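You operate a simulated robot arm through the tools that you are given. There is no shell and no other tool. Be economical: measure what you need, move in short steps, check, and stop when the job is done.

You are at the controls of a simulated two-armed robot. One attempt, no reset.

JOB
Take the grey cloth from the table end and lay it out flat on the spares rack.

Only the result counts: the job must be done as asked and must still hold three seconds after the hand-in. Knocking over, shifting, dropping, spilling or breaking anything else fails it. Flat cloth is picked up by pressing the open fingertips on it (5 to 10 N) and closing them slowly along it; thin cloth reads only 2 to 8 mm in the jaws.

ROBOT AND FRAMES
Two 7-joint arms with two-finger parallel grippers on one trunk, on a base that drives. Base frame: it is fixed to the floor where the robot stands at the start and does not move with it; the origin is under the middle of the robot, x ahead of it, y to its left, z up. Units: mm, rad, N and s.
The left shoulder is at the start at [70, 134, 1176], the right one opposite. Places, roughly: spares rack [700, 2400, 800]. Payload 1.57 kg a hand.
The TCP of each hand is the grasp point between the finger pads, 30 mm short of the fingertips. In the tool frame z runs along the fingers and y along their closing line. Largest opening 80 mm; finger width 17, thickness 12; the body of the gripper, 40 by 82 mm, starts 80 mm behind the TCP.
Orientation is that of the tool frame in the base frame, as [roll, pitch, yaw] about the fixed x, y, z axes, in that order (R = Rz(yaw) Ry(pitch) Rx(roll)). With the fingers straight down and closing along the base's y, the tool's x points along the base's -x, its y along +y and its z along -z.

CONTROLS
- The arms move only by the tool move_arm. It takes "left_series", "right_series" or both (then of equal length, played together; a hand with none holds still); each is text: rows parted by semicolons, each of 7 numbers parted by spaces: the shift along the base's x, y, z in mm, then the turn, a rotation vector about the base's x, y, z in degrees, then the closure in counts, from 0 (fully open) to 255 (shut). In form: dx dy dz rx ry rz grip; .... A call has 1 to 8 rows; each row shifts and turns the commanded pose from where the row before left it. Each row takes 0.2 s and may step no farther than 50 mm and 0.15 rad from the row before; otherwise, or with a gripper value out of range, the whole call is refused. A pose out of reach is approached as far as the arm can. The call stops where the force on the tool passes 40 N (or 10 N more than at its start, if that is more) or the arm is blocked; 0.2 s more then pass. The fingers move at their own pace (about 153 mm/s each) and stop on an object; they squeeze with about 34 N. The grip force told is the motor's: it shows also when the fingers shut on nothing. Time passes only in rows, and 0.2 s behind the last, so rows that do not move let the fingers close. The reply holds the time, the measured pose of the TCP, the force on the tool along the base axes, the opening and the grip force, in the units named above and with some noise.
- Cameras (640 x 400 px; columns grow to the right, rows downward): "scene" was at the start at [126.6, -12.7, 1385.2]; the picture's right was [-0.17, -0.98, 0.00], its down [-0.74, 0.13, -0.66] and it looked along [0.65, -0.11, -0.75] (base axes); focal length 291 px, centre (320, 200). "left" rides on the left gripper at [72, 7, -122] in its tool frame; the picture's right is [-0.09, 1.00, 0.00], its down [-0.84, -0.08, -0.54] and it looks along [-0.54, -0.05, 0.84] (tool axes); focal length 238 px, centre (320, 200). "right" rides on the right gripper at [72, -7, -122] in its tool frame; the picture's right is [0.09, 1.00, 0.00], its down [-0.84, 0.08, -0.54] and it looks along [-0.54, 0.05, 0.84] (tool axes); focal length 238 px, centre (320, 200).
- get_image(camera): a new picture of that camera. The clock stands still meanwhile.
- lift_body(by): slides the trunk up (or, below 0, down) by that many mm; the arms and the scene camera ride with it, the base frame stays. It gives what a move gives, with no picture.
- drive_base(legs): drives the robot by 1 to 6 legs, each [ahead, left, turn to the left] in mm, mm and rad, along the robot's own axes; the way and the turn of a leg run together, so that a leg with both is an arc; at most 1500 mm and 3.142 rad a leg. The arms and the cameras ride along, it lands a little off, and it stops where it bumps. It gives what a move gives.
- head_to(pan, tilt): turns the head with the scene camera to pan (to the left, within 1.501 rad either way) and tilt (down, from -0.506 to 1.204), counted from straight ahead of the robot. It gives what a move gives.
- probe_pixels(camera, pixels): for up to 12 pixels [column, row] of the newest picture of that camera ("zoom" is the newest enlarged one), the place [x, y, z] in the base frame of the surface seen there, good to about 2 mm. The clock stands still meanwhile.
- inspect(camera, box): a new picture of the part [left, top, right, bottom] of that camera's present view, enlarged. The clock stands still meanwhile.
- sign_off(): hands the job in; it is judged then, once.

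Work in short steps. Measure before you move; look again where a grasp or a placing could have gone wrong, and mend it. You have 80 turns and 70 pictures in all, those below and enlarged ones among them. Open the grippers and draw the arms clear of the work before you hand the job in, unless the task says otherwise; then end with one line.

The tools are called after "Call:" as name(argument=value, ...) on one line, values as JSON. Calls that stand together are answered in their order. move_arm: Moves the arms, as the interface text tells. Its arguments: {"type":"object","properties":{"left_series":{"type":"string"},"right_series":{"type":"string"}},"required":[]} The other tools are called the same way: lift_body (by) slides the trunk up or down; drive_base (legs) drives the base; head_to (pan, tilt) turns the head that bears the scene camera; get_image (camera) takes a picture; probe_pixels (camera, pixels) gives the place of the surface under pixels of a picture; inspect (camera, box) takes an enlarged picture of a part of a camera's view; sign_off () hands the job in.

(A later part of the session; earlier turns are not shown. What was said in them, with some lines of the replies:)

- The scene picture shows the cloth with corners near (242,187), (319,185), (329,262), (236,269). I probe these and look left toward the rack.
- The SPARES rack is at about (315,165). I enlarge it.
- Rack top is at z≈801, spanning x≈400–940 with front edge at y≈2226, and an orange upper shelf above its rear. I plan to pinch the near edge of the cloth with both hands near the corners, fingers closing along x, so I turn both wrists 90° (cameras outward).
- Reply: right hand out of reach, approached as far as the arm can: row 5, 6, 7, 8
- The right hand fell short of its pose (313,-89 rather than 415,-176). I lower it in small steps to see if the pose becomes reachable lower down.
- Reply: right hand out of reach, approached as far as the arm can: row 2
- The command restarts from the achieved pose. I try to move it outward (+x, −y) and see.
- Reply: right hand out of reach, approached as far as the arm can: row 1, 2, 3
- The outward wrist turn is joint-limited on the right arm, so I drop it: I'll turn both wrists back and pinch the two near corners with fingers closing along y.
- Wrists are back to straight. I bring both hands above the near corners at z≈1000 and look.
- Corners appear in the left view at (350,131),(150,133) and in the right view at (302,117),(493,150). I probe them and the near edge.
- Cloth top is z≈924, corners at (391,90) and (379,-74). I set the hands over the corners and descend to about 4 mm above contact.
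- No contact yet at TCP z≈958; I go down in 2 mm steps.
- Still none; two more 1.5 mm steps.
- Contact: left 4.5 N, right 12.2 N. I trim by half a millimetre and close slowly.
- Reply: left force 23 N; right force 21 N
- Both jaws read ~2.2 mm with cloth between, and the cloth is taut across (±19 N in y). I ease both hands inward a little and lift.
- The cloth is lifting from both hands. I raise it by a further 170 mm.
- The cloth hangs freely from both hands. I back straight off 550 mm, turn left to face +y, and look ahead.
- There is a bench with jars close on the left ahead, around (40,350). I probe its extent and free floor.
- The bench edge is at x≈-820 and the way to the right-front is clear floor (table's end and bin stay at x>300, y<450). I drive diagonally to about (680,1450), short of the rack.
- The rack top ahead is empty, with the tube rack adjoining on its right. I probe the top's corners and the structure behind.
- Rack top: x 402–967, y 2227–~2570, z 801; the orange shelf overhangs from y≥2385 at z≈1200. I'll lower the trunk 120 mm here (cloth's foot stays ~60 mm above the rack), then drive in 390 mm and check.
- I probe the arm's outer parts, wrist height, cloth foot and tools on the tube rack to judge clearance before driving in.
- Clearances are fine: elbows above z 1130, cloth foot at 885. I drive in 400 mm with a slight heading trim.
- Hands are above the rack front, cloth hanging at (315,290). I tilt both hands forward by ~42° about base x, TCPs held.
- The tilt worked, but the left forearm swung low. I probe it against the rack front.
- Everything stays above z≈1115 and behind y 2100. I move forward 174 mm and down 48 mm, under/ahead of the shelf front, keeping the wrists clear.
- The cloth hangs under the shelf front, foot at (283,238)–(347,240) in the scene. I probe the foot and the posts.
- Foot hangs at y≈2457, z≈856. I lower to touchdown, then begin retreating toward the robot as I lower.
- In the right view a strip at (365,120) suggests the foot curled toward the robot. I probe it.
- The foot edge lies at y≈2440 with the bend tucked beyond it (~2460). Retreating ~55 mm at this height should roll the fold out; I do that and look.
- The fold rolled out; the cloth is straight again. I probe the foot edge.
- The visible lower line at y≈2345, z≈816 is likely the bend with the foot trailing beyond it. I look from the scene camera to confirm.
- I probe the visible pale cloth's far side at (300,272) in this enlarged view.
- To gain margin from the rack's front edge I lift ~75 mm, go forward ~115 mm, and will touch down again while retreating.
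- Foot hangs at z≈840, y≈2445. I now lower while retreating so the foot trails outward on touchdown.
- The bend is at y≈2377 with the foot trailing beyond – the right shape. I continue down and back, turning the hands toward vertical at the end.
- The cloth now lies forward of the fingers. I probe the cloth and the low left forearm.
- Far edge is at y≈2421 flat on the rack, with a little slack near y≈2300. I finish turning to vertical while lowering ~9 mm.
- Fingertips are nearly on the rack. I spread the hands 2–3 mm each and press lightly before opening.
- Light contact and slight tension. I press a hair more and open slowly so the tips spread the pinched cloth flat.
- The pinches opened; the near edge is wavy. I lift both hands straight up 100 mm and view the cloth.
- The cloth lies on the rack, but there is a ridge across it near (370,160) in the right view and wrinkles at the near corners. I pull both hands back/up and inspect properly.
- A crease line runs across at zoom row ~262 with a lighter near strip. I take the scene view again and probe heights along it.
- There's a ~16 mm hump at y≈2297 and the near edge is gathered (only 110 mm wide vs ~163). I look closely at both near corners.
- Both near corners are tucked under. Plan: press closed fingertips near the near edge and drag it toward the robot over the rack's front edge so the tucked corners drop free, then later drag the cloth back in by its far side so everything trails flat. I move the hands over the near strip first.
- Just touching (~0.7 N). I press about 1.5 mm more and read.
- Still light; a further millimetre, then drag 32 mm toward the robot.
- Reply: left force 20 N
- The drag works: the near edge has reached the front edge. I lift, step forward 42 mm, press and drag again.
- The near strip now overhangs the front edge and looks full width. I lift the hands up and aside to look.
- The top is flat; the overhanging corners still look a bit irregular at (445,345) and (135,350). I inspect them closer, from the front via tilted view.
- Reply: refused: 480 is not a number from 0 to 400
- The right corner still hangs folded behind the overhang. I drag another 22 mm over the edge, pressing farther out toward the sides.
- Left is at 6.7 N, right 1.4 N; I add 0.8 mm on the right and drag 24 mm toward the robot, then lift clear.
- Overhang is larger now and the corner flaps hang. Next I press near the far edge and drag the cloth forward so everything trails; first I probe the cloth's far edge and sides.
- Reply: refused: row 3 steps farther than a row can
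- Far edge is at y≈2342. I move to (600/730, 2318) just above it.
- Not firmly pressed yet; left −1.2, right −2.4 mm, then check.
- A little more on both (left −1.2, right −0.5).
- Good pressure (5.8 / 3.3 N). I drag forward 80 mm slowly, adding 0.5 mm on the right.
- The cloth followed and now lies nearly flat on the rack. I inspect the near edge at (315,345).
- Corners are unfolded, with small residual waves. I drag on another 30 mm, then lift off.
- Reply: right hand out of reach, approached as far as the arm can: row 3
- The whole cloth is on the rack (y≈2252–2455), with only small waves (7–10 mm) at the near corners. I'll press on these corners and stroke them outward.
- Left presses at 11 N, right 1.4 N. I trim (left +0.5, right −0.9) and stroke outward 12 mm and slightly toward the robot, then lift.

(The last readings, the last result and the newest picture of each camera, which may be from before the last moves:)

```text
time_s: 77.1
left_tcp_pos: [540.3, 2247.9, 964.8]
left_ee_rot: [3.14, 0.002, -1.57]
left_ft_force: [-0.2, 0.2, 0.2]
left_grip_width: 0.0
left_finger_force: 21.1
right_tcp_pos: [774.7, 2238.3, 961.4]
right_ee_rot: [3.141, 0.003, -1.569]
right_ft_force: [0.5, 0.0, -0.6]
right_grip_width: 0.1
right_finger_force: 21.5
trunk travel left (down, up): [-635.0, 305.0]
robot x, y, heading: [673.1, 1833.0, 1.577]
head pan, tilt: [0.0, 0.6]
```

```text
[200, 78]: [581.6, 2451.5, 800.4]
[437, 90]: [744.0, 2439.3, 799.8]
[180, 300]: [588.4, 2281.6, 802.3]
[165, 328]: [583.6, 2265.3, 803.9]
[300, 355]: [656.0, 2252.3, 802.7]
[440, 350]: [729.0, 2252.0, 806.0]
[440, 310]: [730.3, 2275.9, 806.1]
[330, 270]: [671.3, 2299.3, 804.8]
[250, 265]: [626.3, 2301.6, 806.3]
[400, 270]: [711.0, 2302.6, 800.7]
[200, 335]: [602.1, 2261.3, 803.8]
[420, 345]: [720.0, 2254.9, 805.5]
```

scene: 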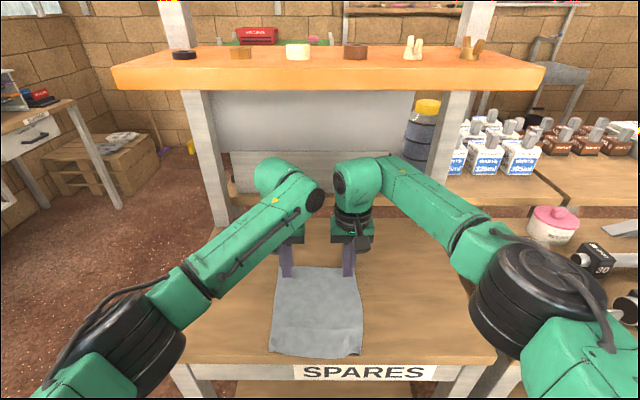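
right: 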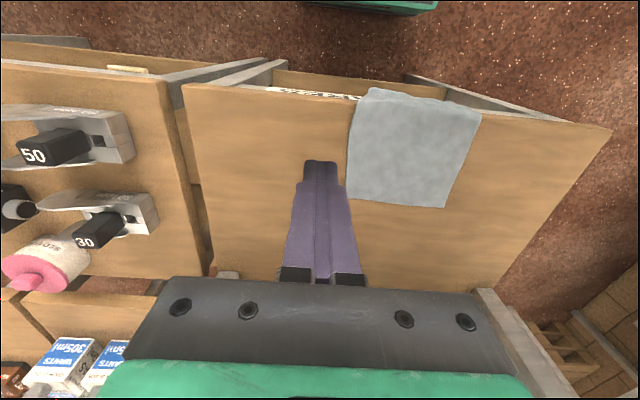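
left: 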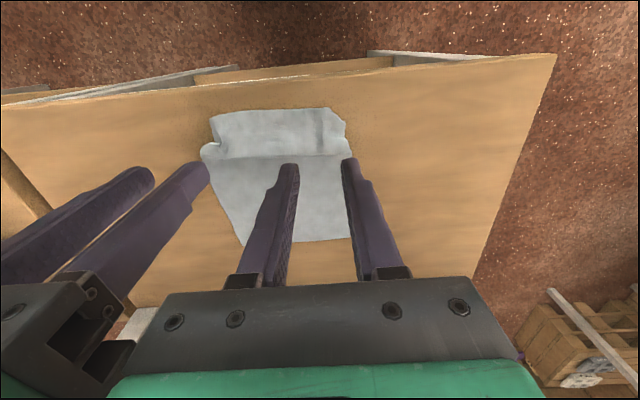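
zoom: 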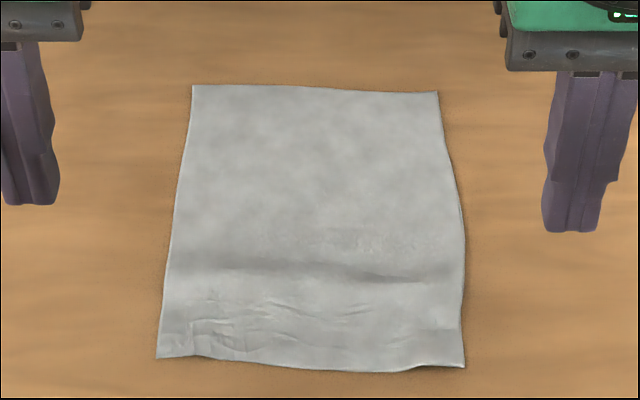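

The cloth is now flat within ~5 mm, fully inside the rack top (x 580–745, y 2247–2447). I open the grippers, draw the hands back and drive back 300 mm, then take a last look.

Call:
move_arm(left_series="0 -20 30 0 0 0 0; 0 -30 20 0 0 0 0; 0 -30 20 0 0 0 0; 0 0 0 0 0 0 0", right_series="0 -20 30 0 0 0 0; 0 -30 20 0 0 0 0; 0 -30 20 0 0 0 0; 0 0 0 0 0 0 0")

Call:
drive_base(legs=[[-300, 0, 0]])

Call:
get_image(camera="scene")

Call:
inspect(camera="scene", box=[270, 190, 370, 260])

```text
time_s: 78.1
left_tcp_pos: [542.0, 2171.4, 1031.8]
left_ee_rot: [3.141, -0.003, -1.567]
left_ft_force: [-0.2, -0.2, -0.5]
left_grip_width: 80.3
left_finger_force: 0.0
right_tcp_pos: [775.2, 2160.7, 1030.6]
right_ee_rot: [3.14, 0.001, -1.569]
right_ft_force: [-0.8, -0.1, 0.6]
right_grip_width: 79.9
right_finger_force: 0.0
trunk travel left (down, up): [-635.0, 305.0]
robot x, y, heading: [671.1, 1835.1, 1.573]
head pan, tilt: [0.0, 0.6]
```

```text
time_s: 80.1
left_tcp_pos: [543.2, 1877.2, 1032.5]
left_ee_rot: [3.141, -0.003, -1.568]
left_ft_force: [-0.9, 0.1, -0.1]
left_grip_width: 79.9
left_finger_force: 0.0
right_tcp_pos: [776.1, 1866.0, 1030.6]
right_ee_rot: [3.141, -0.002, -1.568]
right_ft_force: [0.3, 0.0, -0.5]
right_grip_width: 80.0
right_finger_force: 0.0
trunk travel left (down, up): [-635.0, 305.0]
robot x, y, heading: [672.5, 1544.1, 1.574]
head pan, tilt: [0.0, 0.6]
```

```text
15 pictures are left
```

scene: 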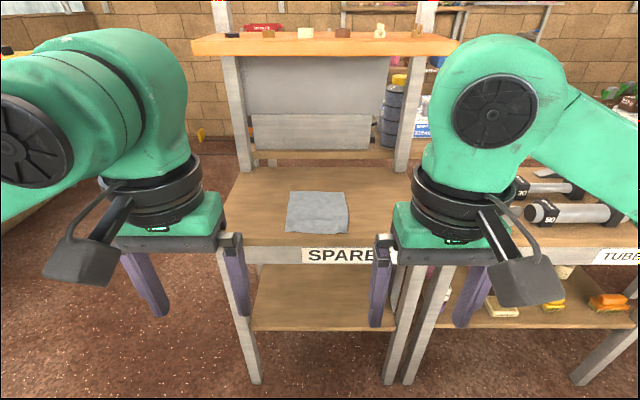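

```text
5.71 times, centred on (320, 225) of scene
```

zoom: 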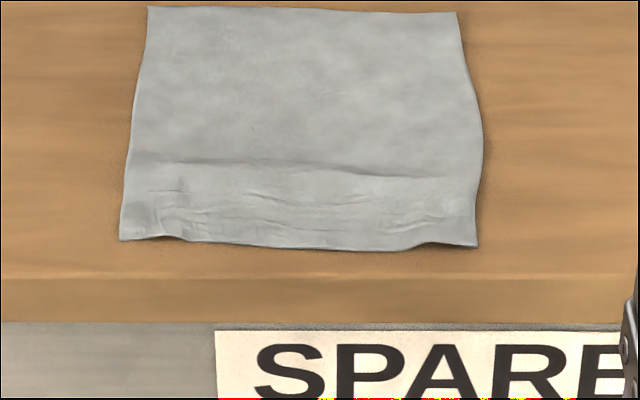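

The cloth lies flat and whole on the spares rack, the grippers are open and the arms are clear; nothing else has moved. I hand in.

Call:
sign_off()

```text
The job is handed in.
```

The grey cloth is laid out flat on the spares rack, with faint creases up to about 5 mm near its front edge. The grippers are open, the robot is backed clear, and nothing else was disturbed.
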